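You operate a simulated robot arm through the tools that you are given. There is no shell and no other tool.

The job below is to be done with a simulated robot arm. You get a single attempt, and the scene is never put back.

JOB
Leak-test the clamped teal cap and sort it by the word display.
Fine: pump to 400 mbar or more, wait for its word, vent before you free the hold bar, lay the cap on the mat with that word; leave the vent open and the other flat caps.

It is judged by the outcome, as a careful person would: the job done as asked, and still so three seconds after it is handed in. It fails if anything else is knocked over, pushed out of place, dropped, spilled or broken. Lids that push on must go on centred and level and be pressed home; caps that screw on are set level and turned clockwise until they are tight.

ROBOT AND FRAMES
A 7-joint arm with a three-finger gripper, fixed in place. Base frame: the origin is at the foot of the arm, x ahead of it, y to its left, z up. Readings come in mm, rad, newtons and seconds.
Its first joint turns from -2.897 to 2.897 rad. Payload 2.69 kg.
The TCP is the grasp point between the finger pads, 30 mm short of the fingertips. In the tool frame z runs along the fingers and y along their closing line. The gripper opens to 128 mm. The gripper's body begins 117 mm behind the TCP.
Orientation is that of the tool frame in the base frame, as a unit quaternion [w, x, y, z]. With the fingers straight down and closing along the base's y, the tool's x points along the base's -x, its y along +y and its z along -z.

CONTROLS
- The arm moves only by the tool apply_moves. Its argument "steps" is a list of rows, each an object (a shift or turn left out is 0, a gripper value left out holds the last) with "delta_pos": the shift along the tool's x, y, z in units of 300 mm (1.0 is 300 mm), a list of three; "turn": the turn, a rotation vector about the tool's x, y, z in units of 45 degrees (1.0 is 45 degrees), a list of three; "fingers": the opening in per cent of the stroke, from 0 (shut) to 100 (fully open). In form: [{"delta_pos": [tx, ty, tz], "turn": [wx, wy, wz], "fingers": fingers}, ...]. A call has 1 to 20 rows; each row is the pose to reach, as a shift and turn from the pose commanded when the call began, along the tool's axes at that moment. A call with a number of a shift or a turn outside -1 to 1 is refused whole. A row lasts 0.2 s, in which the tool goes at most 50 mm and 0.15 rad; a call with a longer step from one row to the next is refused whole, and so is a gripper value outside its range. Where a pose cannot be reached the arm comes as near as it can. A force on the tool above 40 N (or 10 N above the force at the start of the call, whichever is more), or a blocked arm, ends the call early, and 0.2 s more pass. Each finger halts on what it meets, pressing with about 32 N; the grip force reading is that of the motor and also rises with nothing between the fingers. The clock runs only during rows and for 0.2 s after the last one: add rows that repeat a pose to give the fingers time. The reply holds the time, the measured pose of the TCP, the force on the tool along the base axes, the opening and the grip force, in the units named above and with some noise, with the torque about the TCP (base axes, N m) and any sound that the robot's microphone picked up, and new pictures: "views" is both (left out), scene, wrist or none.
- Cameras (640 x 400 px; columns grow to the right, rows downward): "scene" is fixed at [55.7, 650.1, 1469.7]; the picture's right is [-0.17, -0.98, 0.00], its down [-0.58, 0.10, -0.81] and it looks along [0.80, -0.14, -0.59] (base axes); focal length 330 px, centre (320, 200). "wrist" rides on the gripper at [58, 54, -131] in the tool frame; the picture's right is [-0.68, 0.74, 0.00], its down [-0.62, -0.57, -0.55] and it looks along [-0.40, -0.37, 0.84] (tool axes); focal length 234 px, centre (320, 200). There is no depth. A picture from a camera that has moved, and an enlarged one, comes with that camera's place and axes in the base frame and with its lens. The place of the scene camera against the robot may be out by one fixed shift of up to 12 mm in any direction.
- slide_trunk(by): slides the trunk up (or, below 0, down) by that many mm; the arm rides with it, the base frame stays. It gives what a move gives, with no picture.
- enlarge(camera, box): a new picture of the part [left, top, right, bottom] of that camera's present view, enlarged. It takes no simulated time.
- job_done(): hands the job in; it is judged then, once.

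Places have to be worked out from the pictures, the camera data and where the tool is seen. Open the gripper and draw the arm clear of the work before you hand the job in, unless the task says otherwise.

The tools are called after "Call:" as a command line: name --argument value ..., lists and objects as JSON in quotes. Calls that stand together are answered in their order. apply_moves: Moves the arm, as the interface text tells. Its arguments: {"type":"object","properties":{"steps":{"type":"array","items":{"type":"object","properties":{"delta_pos":{"type":"array","items":{"type":"number"}},"turn":{"type":"array","items":{"type":"number"}},"fingers":{"type":"number"}}}},"views":{"type":"string","enum":["both","scene","wrist","none"]}},"required":["steps"]} The other tools are called the same way: slide_trunk (by) slides the trunk up or down; enlarge (camera, box) takes an enlarged picture of a part of a camera's view; job_done () hands the job in.

At the start:

```text
time_s: 0.0
ee_pos: [285.6, 516.5, 1272.1]
ee_rot: [0.0, 0.0, 1.0, 0.0]
wrist_force: [-0.6, -0.2, 0.5]
ft_torque: [0.01, 0.0, 0.04]
gripper_width: 128.0
grip_force: 0.1
trunk travel left (down, up): [-150.0, 200.0]
```

scene: 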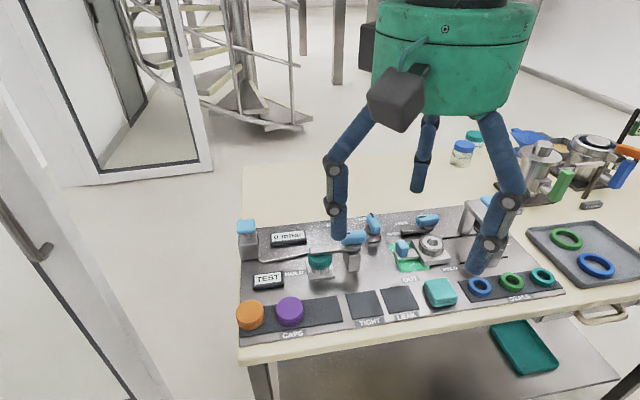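
wrist: 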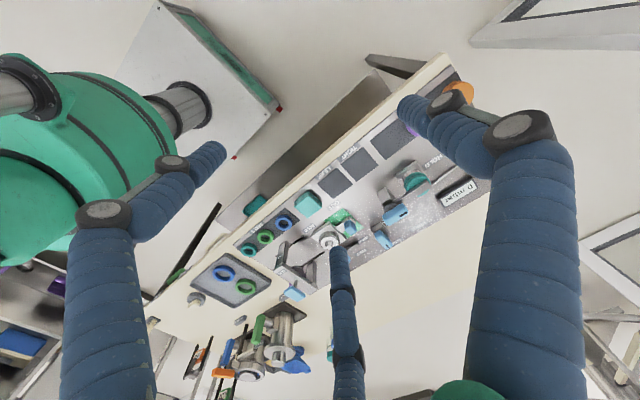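

The arm blocks part of the bench, so I'll enlarge the scene picture first to read the labels and find the parts.

Call:
enlarge --camera "scene" --box '[230, 200, 400, 350]'

Call:
enlarge --camera "scene" --box '[380, 180, 580, 320]'

Call:
enlarge --camera "wrist" --box '[220, 60, 500, 320]'

```text
2.67 times, centred on (315, 275) of scene
camera zoom: at [55.7, 650.1, 1469.7], right [-0.17, -0.98, 0.0], down [-0.58, 0.1, -0.81], along [0.8, -0.14, -0.59], focal length 881 px, centre (333, 0)
```

zoom: 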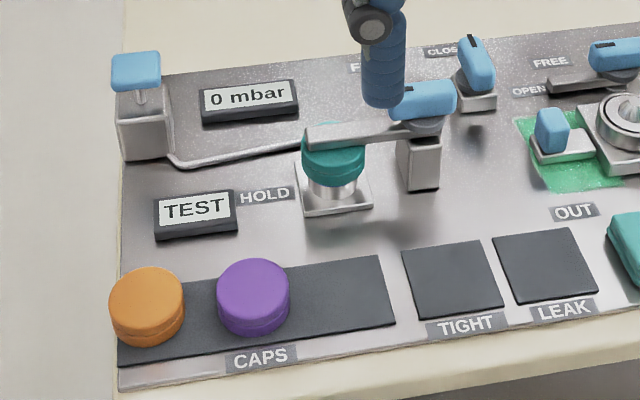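

```text
2.86 times, centred on (480, 250) of scene
camera zoom: at [55.7, 650.1, 1469.7], right [-0.17, -0.98, 0.0], down [-0.58, 0.1, -0.81], along [0.8, -0.14, -0.59], focal length 944 px, centre (-137, 57)
```

zoom: 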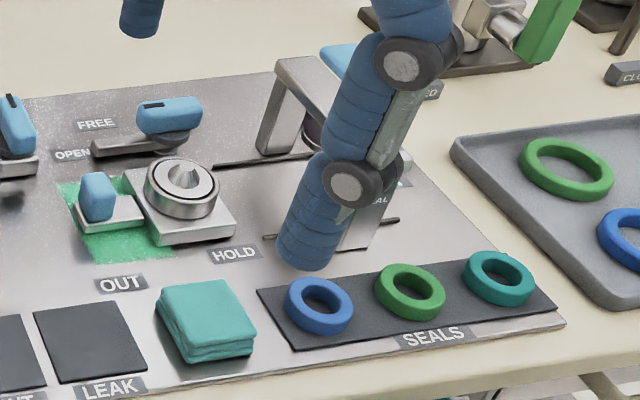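

```text
1.54 times, centred on (360, 190) of wrist
camera zoom: at [226.9, 572.1, 1402.7], right [0.68, 0.74, 0.0], down [0.62, -0.57, 0.55], along [0.4, -0.37, -0.84], focal length 360 px, centre (258, 215)
```

zoom: 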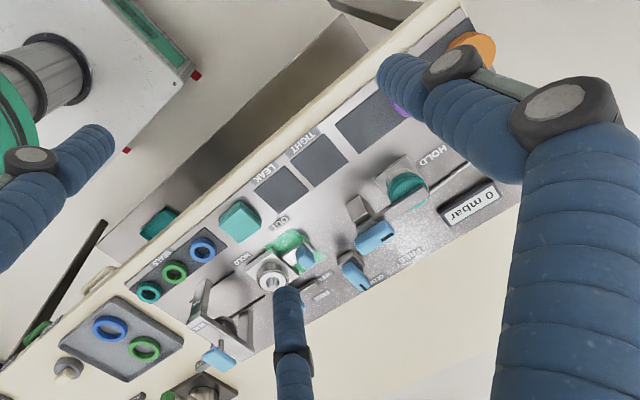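

The panel sits at about z=900, triangulated from the LEAK mat in both views. I'll move to a higher standoff over the test station, staying well above the parts, to see it closely with the wrist camera.

Call:
apply_moves --steps '[{"delta_pos": [-0.084, 0.042, 0.06]}, {"delta_pos": [-0.168, 0.084, 0.12]}, {"delta_pos": [-0.252, 0.126, 0.18]}, {"delta_pos": [-0.336, 0.168, 0.24]}, {"delta_pos": [-0.42, 0.21, 0.3]}, {"delta_pos": [-0.504, 0.252, 0.36]}, {"delta_pos": [-0.588, 0.294, 0.42]}, {"delta_pos": [-0.673, 0.333, 0.48], "fingers": 100}, {"delta_pos": [-0.673, 0.333, 0.48], "fingers": 30}, {"delta_pos": [-0.673, 0.333, 0.48], "fingers": 30}, {"delta_pos": [-0.673, 0.333, 0.48], "fingers": 30}]'

```text
time_s: 2.4
ee_pos: [488.5, 620.4, 1132.1]
ee_rot: [0.0, 0.0, 1.0, 0.001]
wrist_force: [0.0, 0.6, 0.1]
ft_torque: [0.0, -0.01, 0.0]
gripper_width: 38.4
grip_force: 0.0
trunk travel left (down, up): [-150.0, 200.0]
camera wrist: at [428.9, 675.2, 1261.6], right [0.68, 0.74, 0.0], down [0.62, -0.57, 0.55], along [0.4, -0.37, -0.84], focal length 234 px, centre (320, 200)
```

scene: 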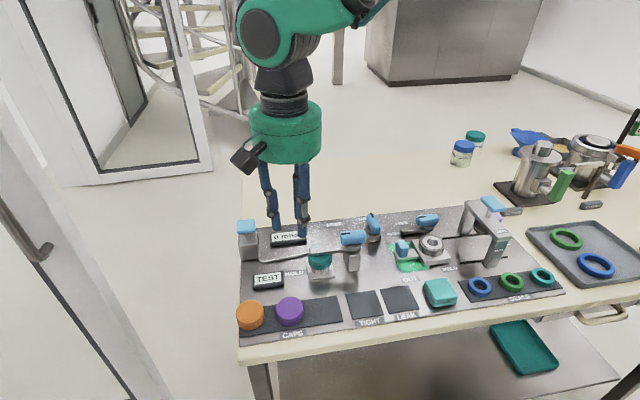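
wrist: 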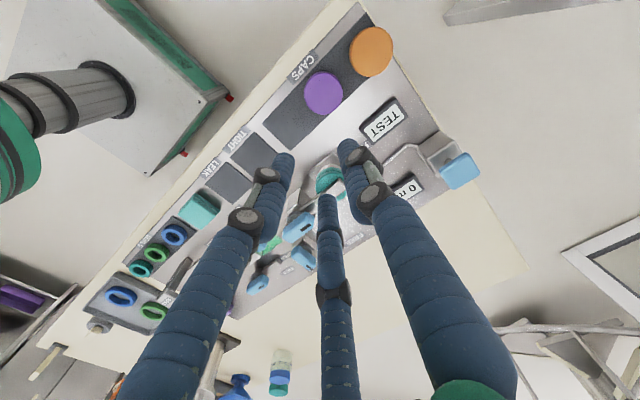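

The gripper now shows clear of the station, and it looks like three slim fingers around the TCP. I'll enlarge the scene for detailed measurements.

Call:
enlarge --camera "scene" --box '[300, 195, 400, 285]'

Call:
enlarge --camera "scene" --box '[230, 200, 340, 340]'

Call:
enlarge --camera "scene" --box '[380, 190, 530, 310]'

Call:
enlarge --camera "wrist" --box '[220, 20, 500, 300]'

```text
4.44 times, centred on (350, 240) of scene
camera zoom: at [55.7, 650.1, 1469.7], right [-0.17, -0.98, 0.0], down [-0.58, 0.1, -0.81], along [0.8, -0.14, -0.59], focal length 1468 px, centre (187, 22)
```

zoom: 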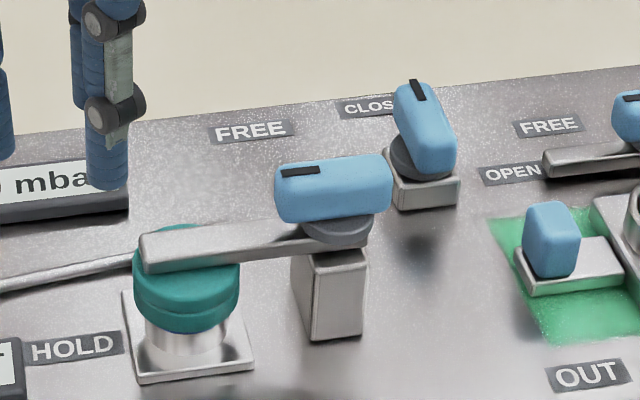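

```text
2.86 times, centred on (285, 270) of scene
camera zoom: at [55.7, 650.1, 1469.7], right [-0.17, -0.98, 0.0], down [-0.58, 0.1, -0.81], along [0.8, -0.14, -0.59], focal length 944 px, centre (420, 0)
```

zoom: 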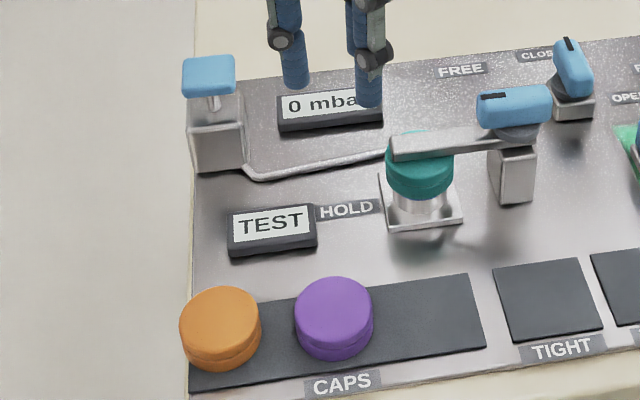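

```text
3.33 times, centred on (455, 250) of scene
camera zoom: at [55.7, 650.1, 1469.7], right [-0.17, -0.98, 0.0], down [-0.58, 0.1, -0.81], along [0.8, -0.14, -0.59], focal length 1101 px, centre (-130, 33)
```

zoom: 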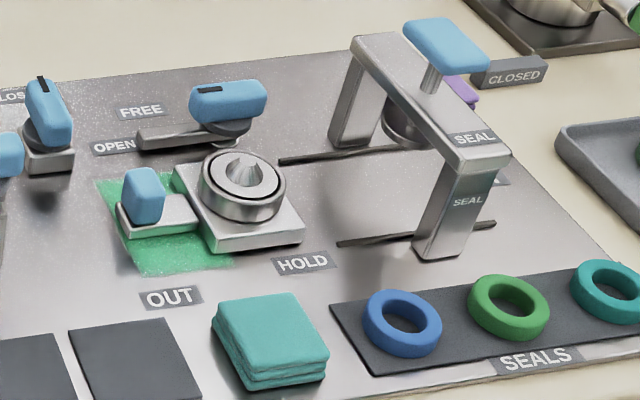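

```text
1.43 times, centred on (360, 160) of wrist
camera zoom: at [428.9, 675.2, 1261.6], right [0.68, 0.74, 0.0], down [0.62, -0.57, 0.55], along [0.4, -0.37, -0.84], focal length 334 px, centre (263, 257)
```

zoom: 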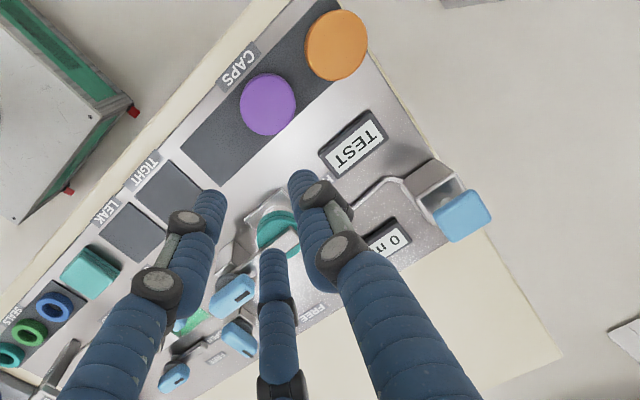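

The pump button's top triangulates to about (666, 720, 967), and scene y reads about 4 mm low. The vent mark points at CLOSED, so I'll close the fingers and move above the pump button, which is near the reach limit.

Call:
apply_moves --steps '[{"delta_pos": [-0.1, 0.055, 0.03], "fingers": 0}, {"delta_pos": [-0.2, 0.11, 0.08]}, {"delta_pos": [-0.3, 0.165, 0.14]}, {"delta_pos": [-0.4, 0.22, 0.2]}, {"delta_pos": [-0.5, 0.275, 0.26]}, {"delta_pos": [-0.572, 0.312, 0.307]}, {"delta_pos": [-0.572, 0.312, 0.307]}]'

```text
time_s: 4.0
ee_pos: [660.8, 712.6, 1035.7]
ee_rot: [0.001, 0.0, 1.0, 0.0]
wrist_force: [0.1, 0.3, 0.5]
ft_torque: [-0.01, 0.03, 0.01]
gripper_width: 2.1
grip_force: 30.5
trunk travel left (down, up): [-150.0, 200.0]
camera wrist: at [601.6, 766.8, 1166.2], right [0.68, 0.74, 0.0], down [0.62, -0.57, 0.55], along [0.4, -0.37, -0.84], focal length 234 px, centre (320, 200)
```

scene: 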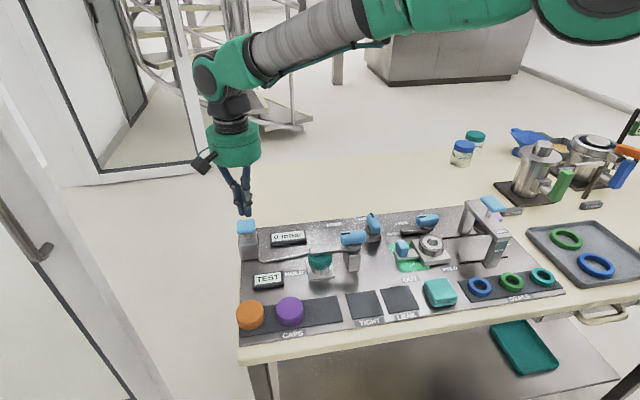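
wrist: 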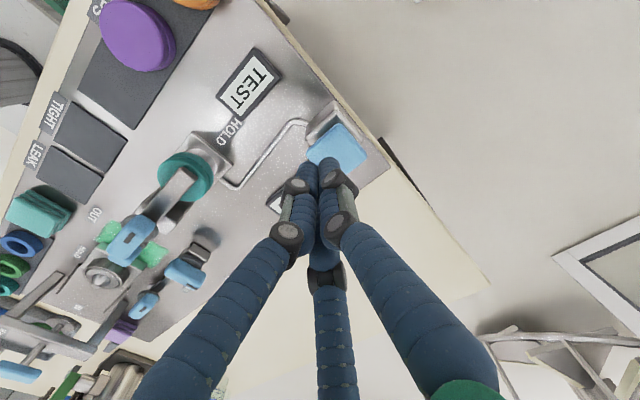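

The view is excellent from here, with fingers just above the button. I'll enlarge both views for precise measurement.

Call:
enlarge --camera "wrist" --box '[90, 100, 290, 330]'

Call:
enlarge --camera "wrist" --box '[270, 80, 400, 220]'

Call:
enlarge --camera "scene" --box '[220, 180, 320, 290]'

```text
1.74 times, centred on (190, 215) of wrist
camera zoom: at [601.6, 766.8, 1166.2], right [0.68, 0.74, 0.0], down [0.62, -0.57, 0.55], along [0.4, -0.37, -0.84], focal length 407 px, centre (546, 174)
```

zoom: 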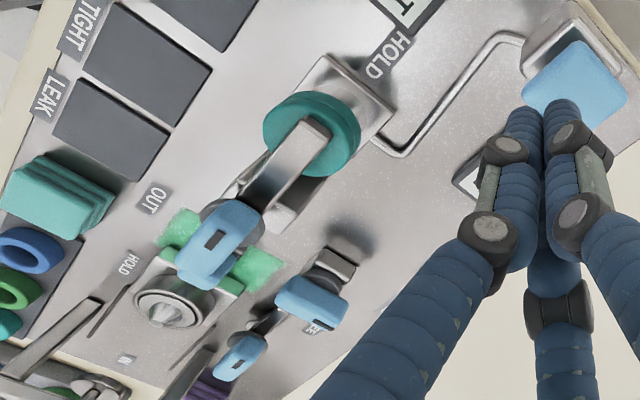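

```text
2.86 times, centred on (335, 150) of wrist
camera zoom: at [601.6, 766.8, 1166.2], right [0.68, 0.74, 0.0], down [0.62, -0.57, 0.55], along [0.4, -0.37, -0.84], focal length 669 px, centre (277, 343)
```

zoom: 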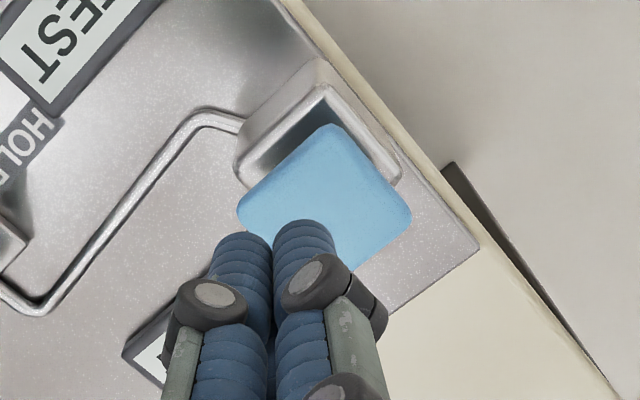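

```text
3.64 times, centred on (270, 235) of scene
camera zoom: at [55.7, 650.1, 1469.7], right [-0.17, -0.98, 0.0], down [-0.58, 0.1, -0.81], along [0.8, -0.14, -0.59], focal length 1201 px, centre (502, 73)
```

zoom: 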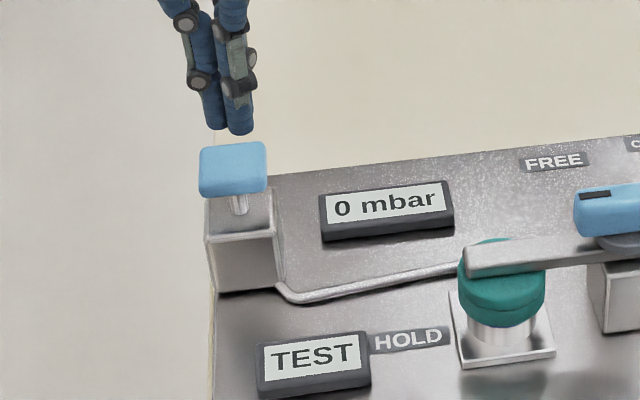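

The button centre is about (669, 722), with its top at z≈967. I'll centre the closed fingers over it and press gently to feel the stroke.

Call:
apply_moves --steps '[{"delta_pos": [-0.025, 0.027, 0.0]}, {"delta_pos": [-0.025, 0.027, 0.06]}, {"delta_pos": [-0.025, 0.027, 0.11]}, {"delta_pos": [-0.025, 0.027, 0.13]}, {"delta_pos": [-0.025, 0.027, 0.15]}, {"delta_pos": [-0.025, 0.027, 0.165]}, {"delta_pos": [-0.025, 0.027, 0.18]}]'

```text
time_s: 5.6
ee_pos: [667.2, 719.4, 982.7]
ee_rot: [0.001, 0.0, 1.0, 0.0]
wrist_force: [1.7, 0.6, 3.3]
ft_torque: [-0.02, -0.02, -0.01]
gripper_width: 6.1
grip_force: 31.6
trunk travel left (down, up): [-150.0, 200.0]
camera wrist: at [608.0, 773.3, 1112.3], right [0.68, 0.74, 0.0], down [0.62, -0.57, 0.55], along [0.4, -0.37, -0.84], focal length 234 px, centre (320, 200)
```

scene: 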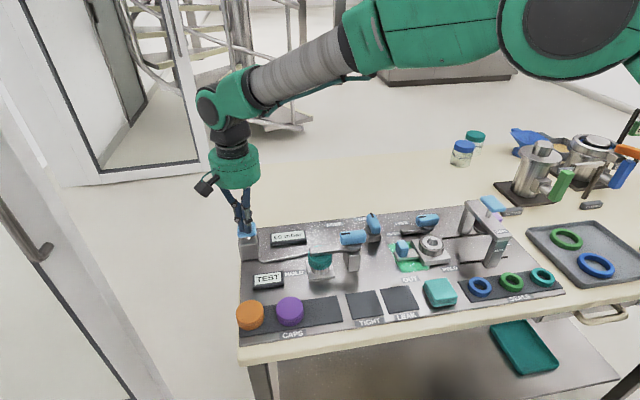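
wrist: 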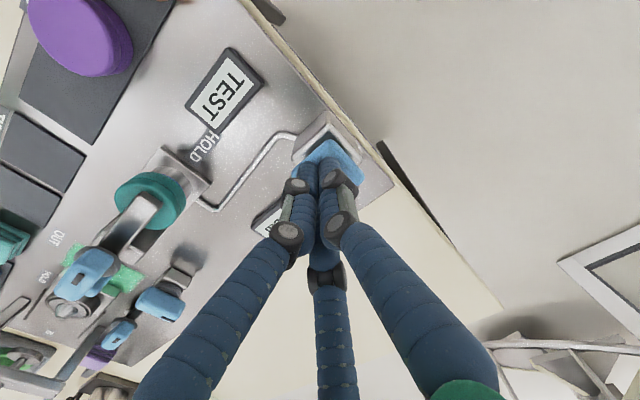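

Contact is made with only 3 N and the gauge has changed. I'll press deeper and check the gauge.

Call:
apply_moves --steps '[{"delta_pos": [0, 0, 0.012]}, {"delta_pos": [0, 0, 0.024]}, {"delta_pos": [0, 0, 0.036]}]' --views "none"

Call:
enlarge --camera "scene" --box '[220, 200, 320, 290]'

```text
time_s: 6.4
ee_pos: [667.5, 719.3, 970.9]
ee_rot: [0.0, 0.0, 1.0, 0.0]
wrist_force: [-0.7, -1.3, 6.6]
ft_torque: [-0.07, 0.04, -0.02]
gripper_width: 5.9
grip_force: 31.5
trunk travel left (down, up): [-150.0, 200.0]
heard: click
```

```text
4.44 times, centred on (270, 245) of scene
camera zoom: at [55.7, 650.1, 1469.7], right [-0.17, -0.98, 0.0], down [-0.58, 0.1, -0.81], along [0.8, -0.14, -0.59], focal length 1468 px, centre (542, 0)
```

zoom: 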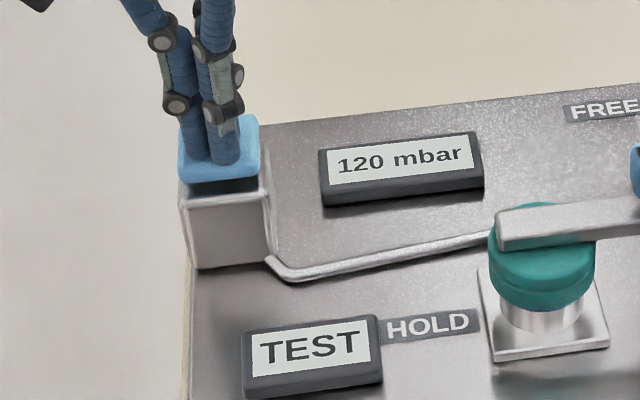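

One full stroke clicks and adds 120 mbar, so four strokes should give about 480. I'll do three more full strokes.

Call:
apply_moves --steps '[{"delta_pos": [0, 0, -0.05]}, {"delta_pos": [0, 0, -0.1]}, {"delta_pos": [0, 0, -0.1]}, {"delta_pos": [0, 0, -0.05]}, {"delta_pos": [0, 0, -0.02]}, {"delta_pos": [0, 0, 0.004]}, {"delta_pos": [0, 0, 0.004]}, {"delta_pos": [0, 0, -0.05]}, {"delta_pos": [0, 0, -0.1]}, {"delta_pos": [0, 0, -0.1]}, {"delta_pos": [0, 0, -0.05]}, {"delta_pos": [0, 0, -0.02]}, {"delta_pos": [0, 0, 0.004]}, {"delta_pos": [0, 0, 0.004]}]' --views "none"

Call:
enlarge --camera "scene" --box '[220, 200, 320, 290]'

```text
time_s: 9.4
ee_pos: [666.4, 718.2, 970.3]
ee_rot: [0.001, 0.0, 1.0, 0.0]
wrist_force: [-2.1, 2.2, 6.8]
ft_torque: [-0.03, 0.04, 0.01]
gripper_width: 2.0
grip_force: 31.4
trunk travel left (down, up): [-150.0, 200.0]
heard: click, click
```

```text
4.44 times, centred on (270, 245) of scene
camera zoom: at [55.7, 650.1, 1469.7], right [-0.17, -0.98, 0.0], down [-0.58, 0.1, -0.81], along [0.8, -0.14, -0.59], focal length 1468 px, centre (542, 0)
```

zoom: 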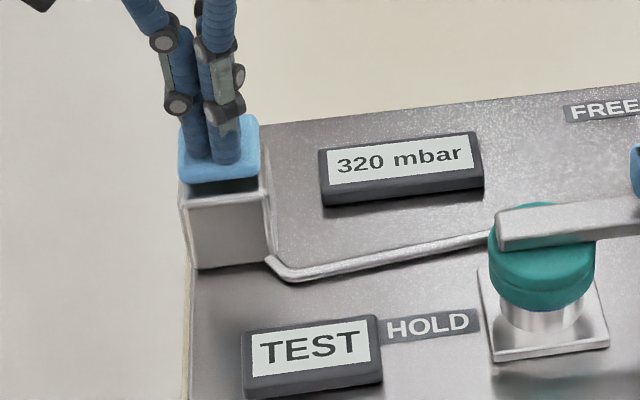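

The gauge reads 320 after three strokes, so it may be decaying. I'll do two more strokes to go clearly past 400.

Call:
apply_moves --steps '[{"delta_pos": [0, 0, -0.05]}, {"delta_pos": [0, 0, -0.1]}, {"delta_pos": [0, 0, -0.1]}, {"delta_pos": [0, 0, -0.05]}, {"delta_pos": [0, 0, -0.02]}, {"delta_pos": [0, 0, 0.004]}, {"delta_pos": [0, 0, 0.004]}, {"delta_pos": [0, 0, -0.05]}, {"delta_pos": [0, 0, -0.1]}, {"delta_pos": [0, 0, -0.1]}, {"delta_pos": [0, 0, -0.05]}, {"delta_pos": [0, 0, -0.02]}, {"delta_pos": [0, 0, 0.004]}, {"delta_pos": [0, 0, 0.004]}]' --views "none"

Call:
enlarge --camera "scene" --box '[220, 200, 320, 290]'

```text
time_s: 12.4
ee_pos: [666.5, 719.9, 971.2]
ee_rot: [-0.001, 0.0, 1.0, 0.0]
wrist_force: [0.4, -1.8, 6.9]
ft_torque: [-0.05, -0.02, -0.04]
gripper_width: 5.9
grip_force: 31.6
trunk travel left (down, up): [-150.0, 200.0]
heard: click, click
```

```text
4.44 times, centred on (270, 245) of scene
camera zoom: at [55.7, 650.1, 1469.7], right [-0.17, -0.98, 0.0], down [-0.58, 0.1, -0.81], along [0.8, -0.14, -0.59], focal length 1468 px, centre (542, 0)
```

zoom: 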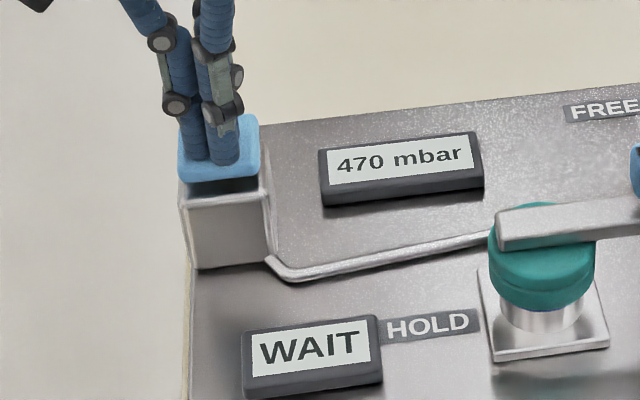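

470 mbar and the display says WAIT. I'll lift off the button and wait for the word.

Call:
apply_moves --steps '[{"delta_pos": [0, 0, -0.07]}, {"delta_pos": [0, 0, -0.15]}, {"delta_pos": [0, 0, -0.25]}, {"delta_pos": [0, 0, -0.25]}, {"delta_pos": [0, 0, -0.25]}, {"delta_pos": [0, 0, -0.25]}]' --views "none"

Call:
enlarge --camera "scene" --box '[220, 200, 320, 290]'

```text
time_s: 13.8
ee_pos: [666.9, 718.3, 1047.8]
ee_rot: [0.0, 0.0, 1.0, 0.0]
wrist_force: [0.3, 0.5, -0.3]
ft_torque: [0.04, 0.03, 0.03]
gripper_width: 2.2
grip_force: 31.4
trunk travel left (down, up): [-150.0, 200.0]
```

```text
4.44 times, centred on (270, 245) of scene
camera zoom: at [55.7, 650.1, 1469.7], right [-0.17, -0.98, 0.0], down [-0.58, 0.1, -0.81], along [0.8, -0.14, -0.59], focal length 1468 px, centre (542, 0)
```

zoom: 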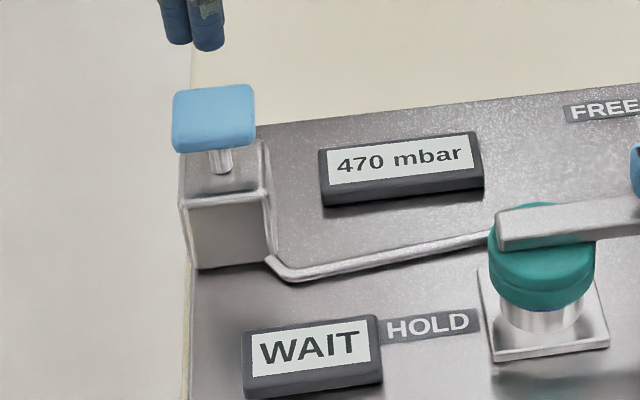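

The pressure holds at 470 while it waits. Meanwhile I'll travel at safe height to a viewing pose above the vent and clamp.

Call:
apply_moves --steps '[{"delta_pos": [0.015, -0.14, -0.03]}, {"delta_pos": [0.03, -0.28, -0.04]}, {"delta_pos": [0.045, -0.42, -0.04]}, {"delta_pos": [0.06, -0.56, -0.04]}, {"delta_pos": [0.075, -0.71, -0.04]}, {"delta_pos": [0.09, -0.86, -0.04]}, {"delta_pos": [0.09, -0.86, -0.04]}, {"delta_pos": [0.09, -0.86, -0.04]}]'

Call:
enlarge --camera "scene" --box '[220, 200, 320, 290]'

Call:
enlarge --camera "wrist" --box '[180, 0, 440, 180]'

```text
time_s: 15.6
ee_pos: [639.0, 459.7, 1055.9]
ee_rot: [0.0, 0.0, 1.0, 0.0]
wrist_force: [0.1, -0.4, 0.3]
ft_torque: [0.03, -0.04, 0.01]
gripper_width: 2.1
grip_force: 31.8
trunk travel left (down, up): [-150.0, 200.0]
camera wrist: at [580.4, 514.5, 1185.7], right [0.68, 0.74, 0.0], down [0.62, -0.57, 0.55], along [0.4, -0.37, -0.84], focal length 234 px, centre (320, 200)
```

scene: 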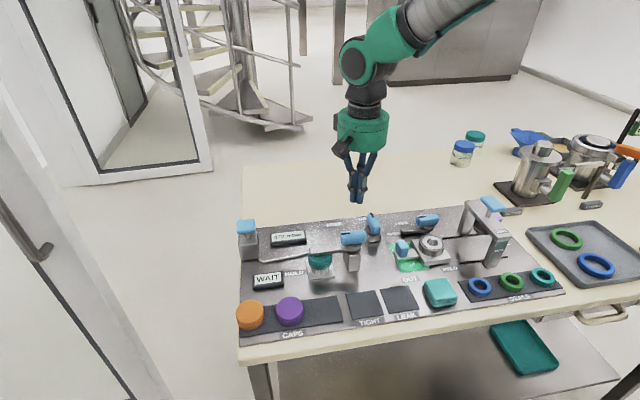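
wrist: 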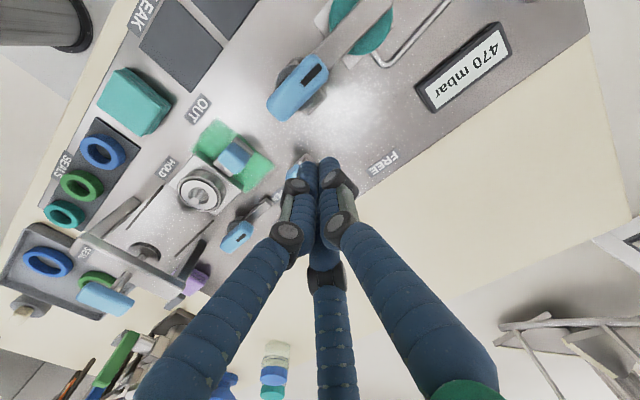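

```text
4.44 times, centred on (270, 245) of scene
camera zoom: at [55.7, 650.1, 1469.7], right [-0.17, -0.98, 0.0], down [-0.58, 0.1, -0.81], along [0.8, -0.14, -0.59], focal length 1468 px, centre (542, 0)
```

zoom: 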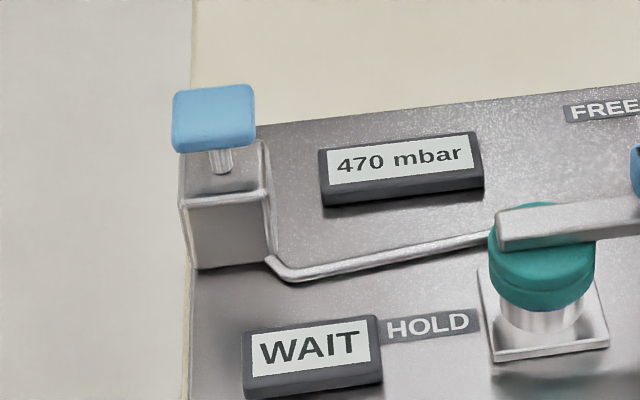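

```text
2.22 times, centred on (310, 90) of wrist
camera zoom: at [580.4, 514.5, 1185.7], right [0.68, 0.74, 0.0], down [0.62, -0.57, 0.55], along [0.4, -0.37, -0.84], focal length 520 px, centre (342, 444)
```

zoom: 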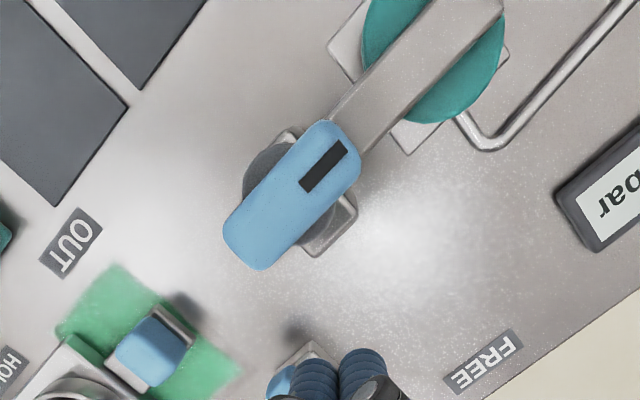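

The handle of the hold bar lies along y, centred near (587, 481), with its top at about 975. The vent knob is hidden by the fingers, so I'll shift to see it while the test is still waiting.

Call:
apply_moves --steps '[{"delta_pos": [-0.07, -0.11, 0]}, {"delta_pos": [-0.143, -0.217, 0]}, {"delta_pos": [-0.143, -0.217, 0]}, {"delta_pos": [-0.143, -0.217, 0]}]' --views "wrist"

Call:
enlarge --camera "wrist" --box '[220, 0, 420, 180]'

Call:
enlarge --camera "scene" --box '[220, 200, 320, 290]'

```text
time_s: 16.6
ee_pos: [683.5, 394.8, 1057.1]
ee_rot: [0.0, 0.001, 1.0, 0.0]
wrist_force: [-0.2, -0.1, -0.6]
ft_torque: [0.03, 0.01, 0.0]
gripper_width: 2.0
grip_force: 31.4
trunk travel left (down, up): [-150.0, 200.0]
camera wrist: at [624.9, 449.7, 1187.7], right [0.68, 0.74, 0.0], down [0.62, -0.57, 0.55], along [0.4, -0.37, -0.84], focal length 234 px, centre (320, 200)
```

wrist: 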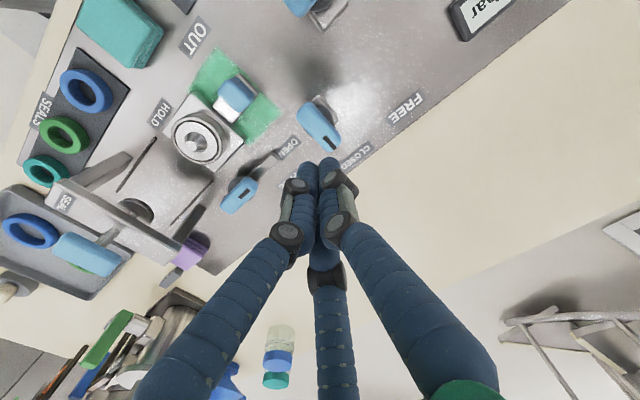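

```text
2.22 times, centred on (320, 90) of wrist
camera zoom: at [624.9, 449.7, 1187.7], right [0.68, 0.74, 0.0], down [0.62, -0.57, 0.55], along [0.4, -0.37, -0.84], focal length 520 px, centre (320, 444)
```

zoom: 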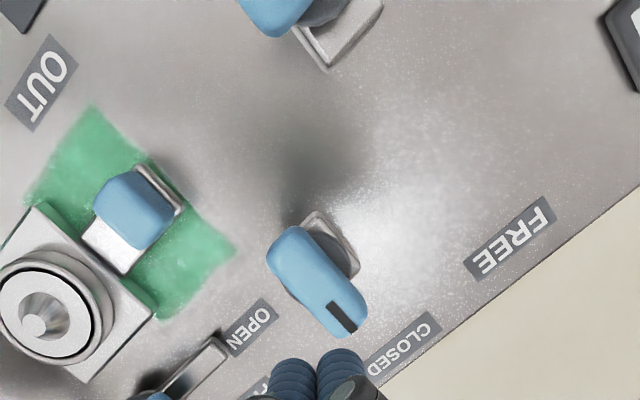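

```text
4.44 times, centred on (270, 245) of scene
camera zoom: at [55.7, 650.1, 1469.7], right [-0.17, -0.98, 0.0], down [-0.58, 0.1, -0.81], along [0.8, -0.14, -0.59], focal length 1468 px, centre (542, 0)
```

zoom: 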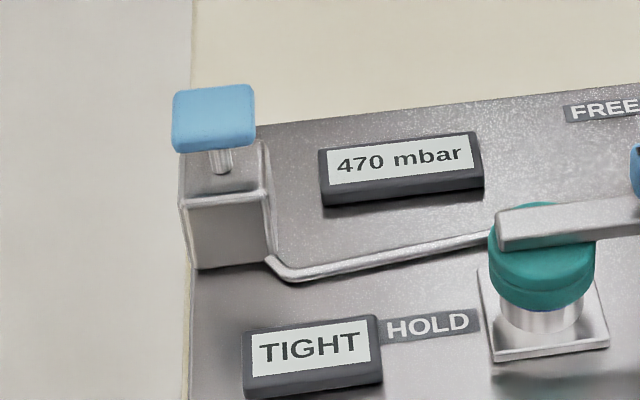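

The display says TIGHT at 470 mbar. From the wrist views the panel is at z≈866, and the vent knob is centred near (682, 398), top about 914, handle along x. I'll open the fingers and come down above the knob.

Call:
apply_moves --steps '[{"delta_pos": [0.005, 0.01, 0], "fingers": 75}, {"delta_pos": [0.005, 0.01, 0.1]}, {"delta_pos": [0.005, 0.01, 0.2]}, {"delta_pos": [0.005, 0.01, 0.3]}, {"delta_pos": [0.005, 0.01, 0.3]}]'

Call:
enlarge --camera "scene" --box '[310, 160, 440, 280]'

Call:
enlarge --camera "wrist" --box '[200, 60, 440, 240]'

```text
time_s: 17.8
ee_pos: [681.6, 397.1, 965.8]
ee_rot: [0.0, 0.0, 1.0, 0.0]
wrist_force: [1.0, 1.0, 0.9]
ft_torque: [0.02, 0.01, -0.04]
gripper_width: 96.1
grip_force: 0.0
trunk travel left (down, up): [-150.0, 200.0]
camera wrist: at [622.9, 451.9, 1097.8], right [0.68, 0.74, 0.0], down [0.62, -0.57, 0.55], along [0.4, -0.37, -0.84], focal length 234 px, centre (320, 200)
```

scene: 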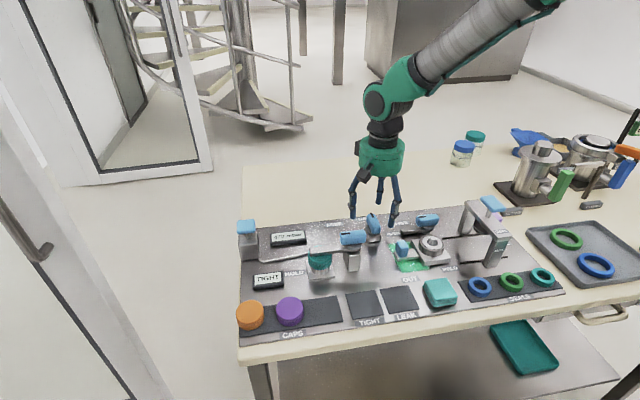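
wrist: 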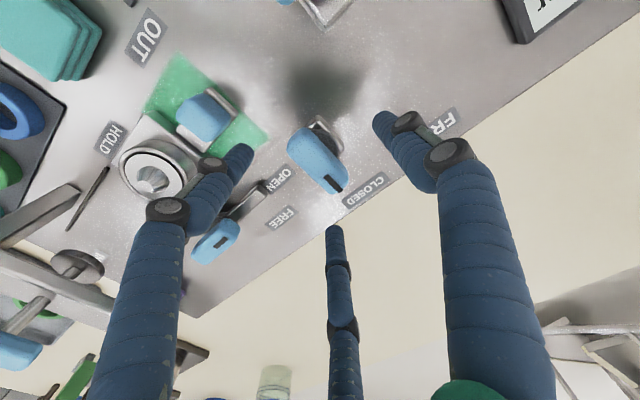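

```text
3.33 times, centred on (375, 220) of scene
camera zoom: at [55.7, 650.1, 1469.7], right [-0.17, -0.98, 0.0], down [-0.58, 0.1, -0.81], along [0.8, -0.14, -0.59], focal length 1101 px, centre (137, 133)
```

zoom: 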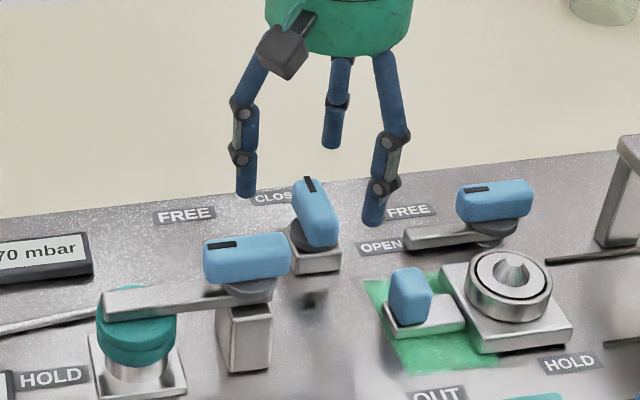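

```text
2.22 times, centred on (320, 150) of wrist
camera zoom: at [622.9, 451.9, 1097.8], right [0.68, 0.74, 0.0], down [0.62, -0.57, 0.55], along [0.4, -0.37, -0.84], focal length 520 px, centre (320, 311)
```

zoom: 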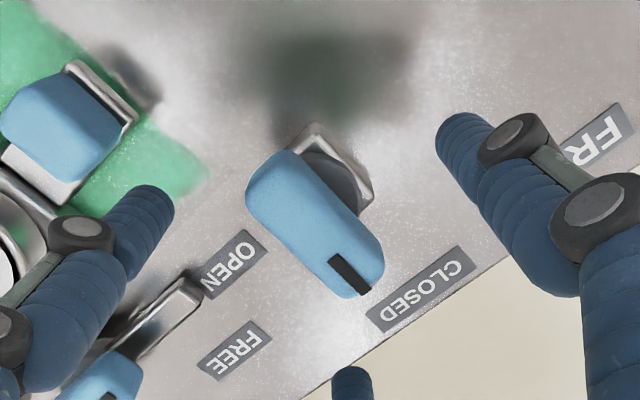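

The fingers straddle the knob with clear space all around, and the knob triangulates to (680, 396.5), top 915. I'll descend to put the fingertips about 15 mm below its top, then close.

Call:
apply_moves --steps '[{"delta_pos": [0.004, 0, 0.04]}, {"delta_pos": [0.004, 0, 0.08]}, {"delta_pos": [0.004, 0, 0.12]}, {"delta_pos": [0.004, 0, 0.12]}, {"delta_pos": [0.004, 0, 0.12], "fingers": 0}, {"delta_pos": [0.004, 0, 0.12], "fingers": 0}, {"delta_pos": [0.004, 0, 0.12], "fingers": 0}]'

Call:
enlarge --camera "scene" --box '[310, 160, 440, 280]'

```text
time_s: 19.1
ee_pos: [678.4, 388.4, 929.0]
ee_rot: [-0.002, 0.002, 1.0, -0.004]
wrist_force: [4.0, -46.9, 6.2]
ft_torque: [-0.97, -0.73, -0.02]
gripper_width: 37.0
grip_force: 32.0
trunk travel left (down, up): [-150.0, 200.0]
stopped in row 6: the force on the tool passed its limit at 50 N (the readings are from after the stop); the commanded pose is now the measured one
camera wrist: at [621.0, 443.6, 1060.1], right [0.68, 0.73, -0.01], down [0.62, -0.56, 0.55], along [0.4, -0.38, -0.84], focal length 234 px, centre (320, 200)
```

scene: 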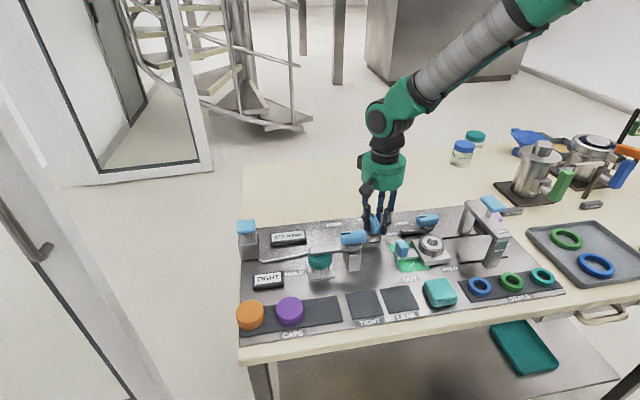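
wrist: 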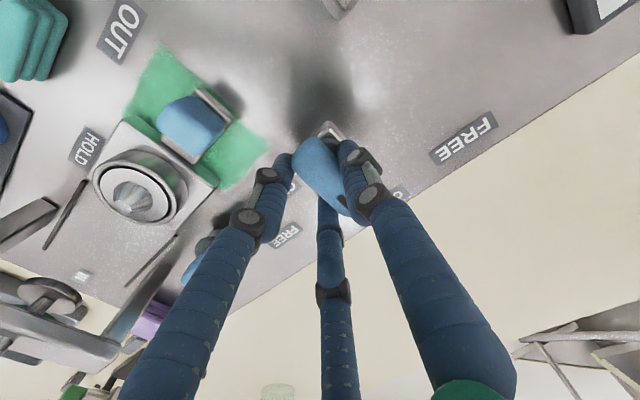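

```text
3.33 times, centred on (375, 220) of scene
camera zoom: at [55.7, 650.1, 1469.7], right [-0.17, -0.98, 0.0], down [-0.58, 0.1, -0.81], along [0.8, -0.14, -0.59], focal length 1101 px, centre (137, 133)
```

zoom: 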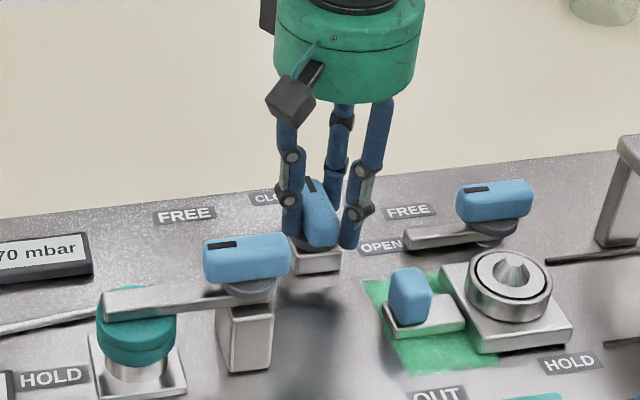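

The hand centred itself on the knob as a three-finger grip, with the TCP pushed to y≈388 and the knob pivot at about y 397. I'll settle the grip first and read the forces.

Call:
apply_moves --steps '[{"delta_pos": [0, 0, 0], "fingers": 0}, {"delta_pos": [0, 0, 0], "fingers": 0}]' --views "wrist"

Call:
enlarge --camera "wrist" --box '[230, 100, 410, 240]'

```text
time_s: 19.4
ee_pos: [679.7, 388.1, 929.2]
ee_rot: [-0.001, 0.002, 1.0, -0.004]
wrist_force: [-1.6, -14.6, 8.0]
ft_torque: [-0.22, -0.49, 0.01]
gripper_width: 36.5
grip_force: 45.0
trunk travel left (down, up): [-150.0, 200.0]
stopped in row 1: the force on the tool passed its limit at 60 N (the readings are from after the stop); the commanded pose is now the measured one
camera wrist: at [620.9, 443.8, 1059.9], right [0.68, 0.73, -0.01], down [0.62, -0.56, 0.55], along [0.4, -0.38, -0.83], focal length 234 px, centre (320, 200)
```

wrist: 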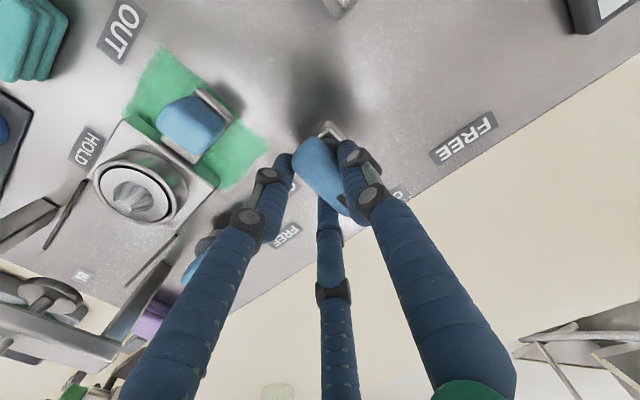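

```text
2.86 times, centred on (320, 170) of wrist
camera zoom: at [620.9, 443.8, 1059.9], right [0.68, 0.73, -0.01], down [0.62, -0.56, 0.55], along [0.4, -0.38, -0.83], focal length 669 px, centre (320, 286)
```

zoom: 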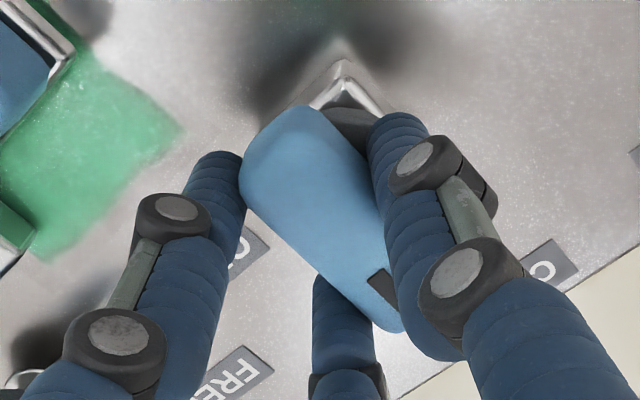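

The three fingers cage the knob well. To avoid force stops I'll hold the fingers near the contact opening (about 28%) and start turning clockwise while arcing about the pivot.

Call:
apply_moves --steps '[{"delta_pos": [0, 0.003, 0], "fingers": 28}, {"delta_pos": [0.002, 0.003, 0], "turn": [0, 0, 0.1], "fingers": 28}, {"delta_pos": [0.005, 0.003, 0], "turn": [0, 0, 0.22], "fingers": 28}, {"delta_pos": [0.008, 0.004, 0], "turn": [0, 0, 0.34], "fingers": 28}]' --views "wrist"

```text
time_s: 20.2
ee_pos: [677.7, 388.8, 930.7]
ee_rot: [-0.001, 0.058, 0.998, -0.004]
wrist_force: [-3.3, -13.1, 9.9]
ft_torque: [0.15, -0.5, 0.01]
gripper_width: 36.4
grip_force: 44.5
trunk travel left (down, up): [-150.0, 200.0]
stopped in row 3: the force on the tool passed its limit at 42 N (the readings are from after the stop); the commanded pose is now the measured one
camera wrist: at [626.4, 450.4, 1059.8], right [0.76, 0.65, -0.01], down [0.55, -0.63, 0.55], along [0.36, -0.42, -0.83], focal length 234 px, centre (320, 200)
```

wrist: 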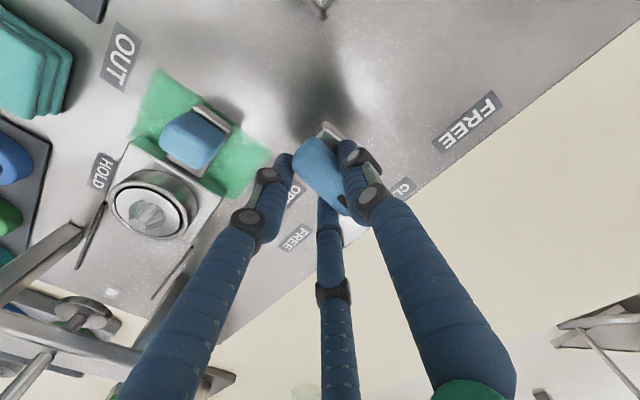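

The knob turned about 7° with the hand. The tight squeeze is what trips the force limit, so I'll loosen slightly to cage it and continue turning.

Call:
apply_moves --steps '[{"delta_pos": [0, 0, 0], "fingers": 32}, {"delta_pos": [0.003, 0.0, 0], "turn": [0, 0, 0.12]}, {"delta_pos": [0.005, 0.0007, 0], "turn": [0, 0, 0.24]}, {"delta_pos": [0.008, 0.0014, 0], "turn": [0, 0, 0.36]}, {"delta_pos": [0.0104, 0.002, 0], "turn": [0, 0, 0.48]}, {"delta_pos": [0.013, 0.003, 0], "turn": [0, 0, 0.6]}, {"delta_pos": [0.0155, 0.0045, 0], "turn": [0, 0, 0.72]}, {"delta_pos": [0.0175, 0.006, 0], "turn": [0, 0, 0.84]}, {"delta_pos": [0.019, 0.0075, 0], "turn": [0, 0, 0.95]}]' --views "wrist"

Call:
enlarge --camera "scene" --box '[310, 160, 440, 280]'

```text
time_s: 22.2
ee_pos: [672.7, 394.1, 928.5]
ee_rot: [0.002, 0.418, 0.909, -0.002]
wrist_force: [1.9, 2.5, 13.5]
ft_torque: [0.31, -0.36, 0.01]
gripper_width: 43.4
grip_force: 1.6
trunk travel left (down, up): [-150.0, 200.0]
camera wrist: at [675.5, 474.4, 1058.7], right [1.0, -0.04, 0.0], down [-0.03, -0.83, 0.55], along [-0.02, -0.55, -0.83], focal length 234 px, centre (320, 200)
```

wrist: 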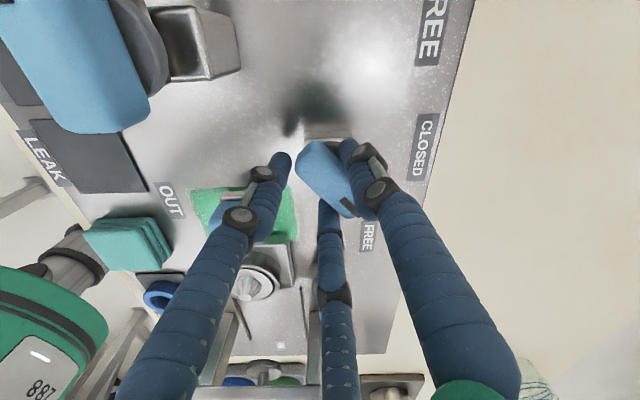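

```text
3.33 times, centred on (375, 220) of scene
camera zoom: at [55.7, 650.1, 1469.7], right [-0.17, -0.98, 0.0], down [-0.58, 0.1, -0.81], along [0.8, -0.14, -0.59], focal length 1101 px, centre (137, 133)
```

zoom: 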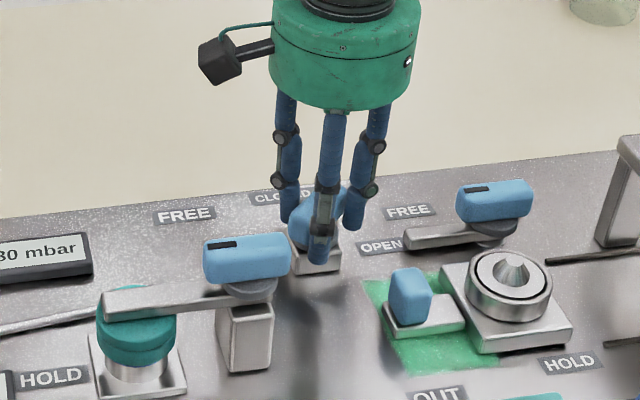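

The knob follows the hand at about 49° and the pressure is dropping. I'll continue clockwise another 45° toward OPEN.

Call:
apply_moves --steps '[{"delta_pos": [0.003, 0.0, -0.004], "turn": [0, 0, 0.12]}, {"delta_pos": [0.005, 0.0007, -0.005], "turn": [0, 0, 0.24]}, {"delta_pos": [0.008, 0.0014, -0.005], "turn": [0, 0, 0.36]}, {"delta_pos": [0.0104, 0.002, -0.005], "turn": [0, 0, 0.48]}, {"delta_pos": [0.013, 0.003, -0.005], "turn": [0, 0, 0.6]}, {"delta_pos": [0.0155, 0.0045, -0.005], "turn": [0, 0, 0.72]}, {"delta_pos": [0.0175, 0.006, -0.005], "turn": [0, 0, 0.84]}, {"delta_pos": [0.019, 0.0075, -0.005], "turn": [0, 0, 0.95]}, {"delta_pos": [0.019, 0.0075, -0.005], "turn": [0, 0, 0.95]}]' --views "wrist"

Call:
enlarge --camera "scene" --box '[310, 160, 440, 280]'

Call:
enlarge --camera "scene" --box '[220, 200, 320, 290]'

```text
time_s: 24.2
ee_pos: [671.7, 399.0, 929.5]
ee_rot: [0.002, 0.72, 0.694, -0.005]
wrist_force: [1.2, -1.1, 1.4]
ft_torque: [-0.06, -0.07, -0.05]
gripper_width: 42.3
grip_force: 1.0
trunk travel left (down, up): [-150.0, 200.0]
camera wrist: at [727.2, 456.5, 1059.4], right [0.71, -0.7, 0.0], down [-0.59, -0.59, 0.56], along [-0.39, -0.4, -0.83], focal length 234 px, centre (320, 200)
```

wrist: 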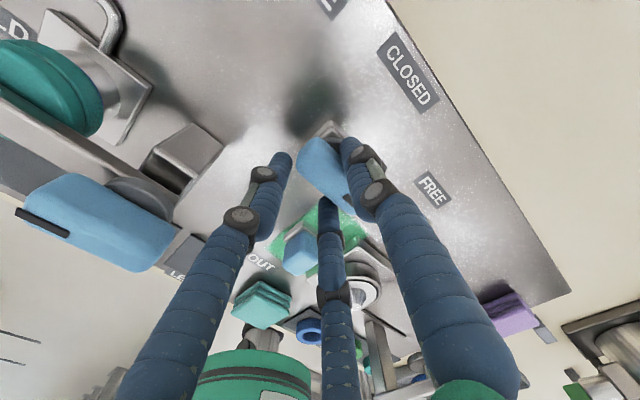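

```text
3.33 times, centred on (375, 220) of scene
camera zoom: at [55.7, 650.1, 1469.7], right [-0.17, -0.98, 0.0], down [-0.58, 0.1, -0.81], along [0.8, -0.14, -0.59], focal length 1101 px, centre (137, 133)
```

zoom: 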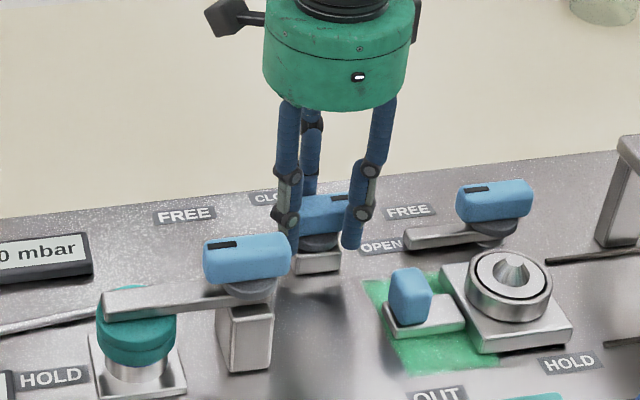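

```text
4.44 times, centred on (270, 245) of scene
camera zoom: at [55.7, 650.1, 1469.7], right [-0.17, -0.98, 0.0], down [-0.58, 0.1, -0.81], along [0.8, -0.14, -0.59], focal length 1468 px, centre (542, 0)
```

zoom: 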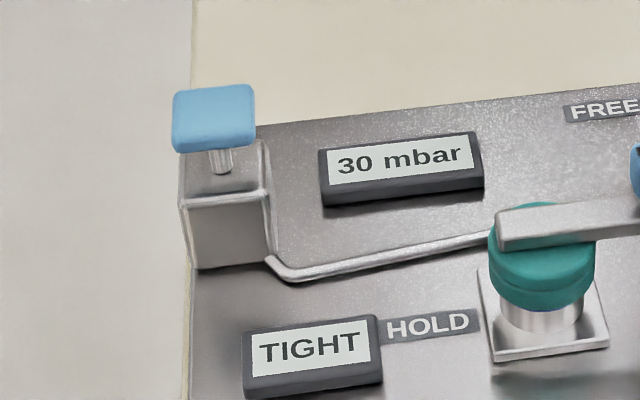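

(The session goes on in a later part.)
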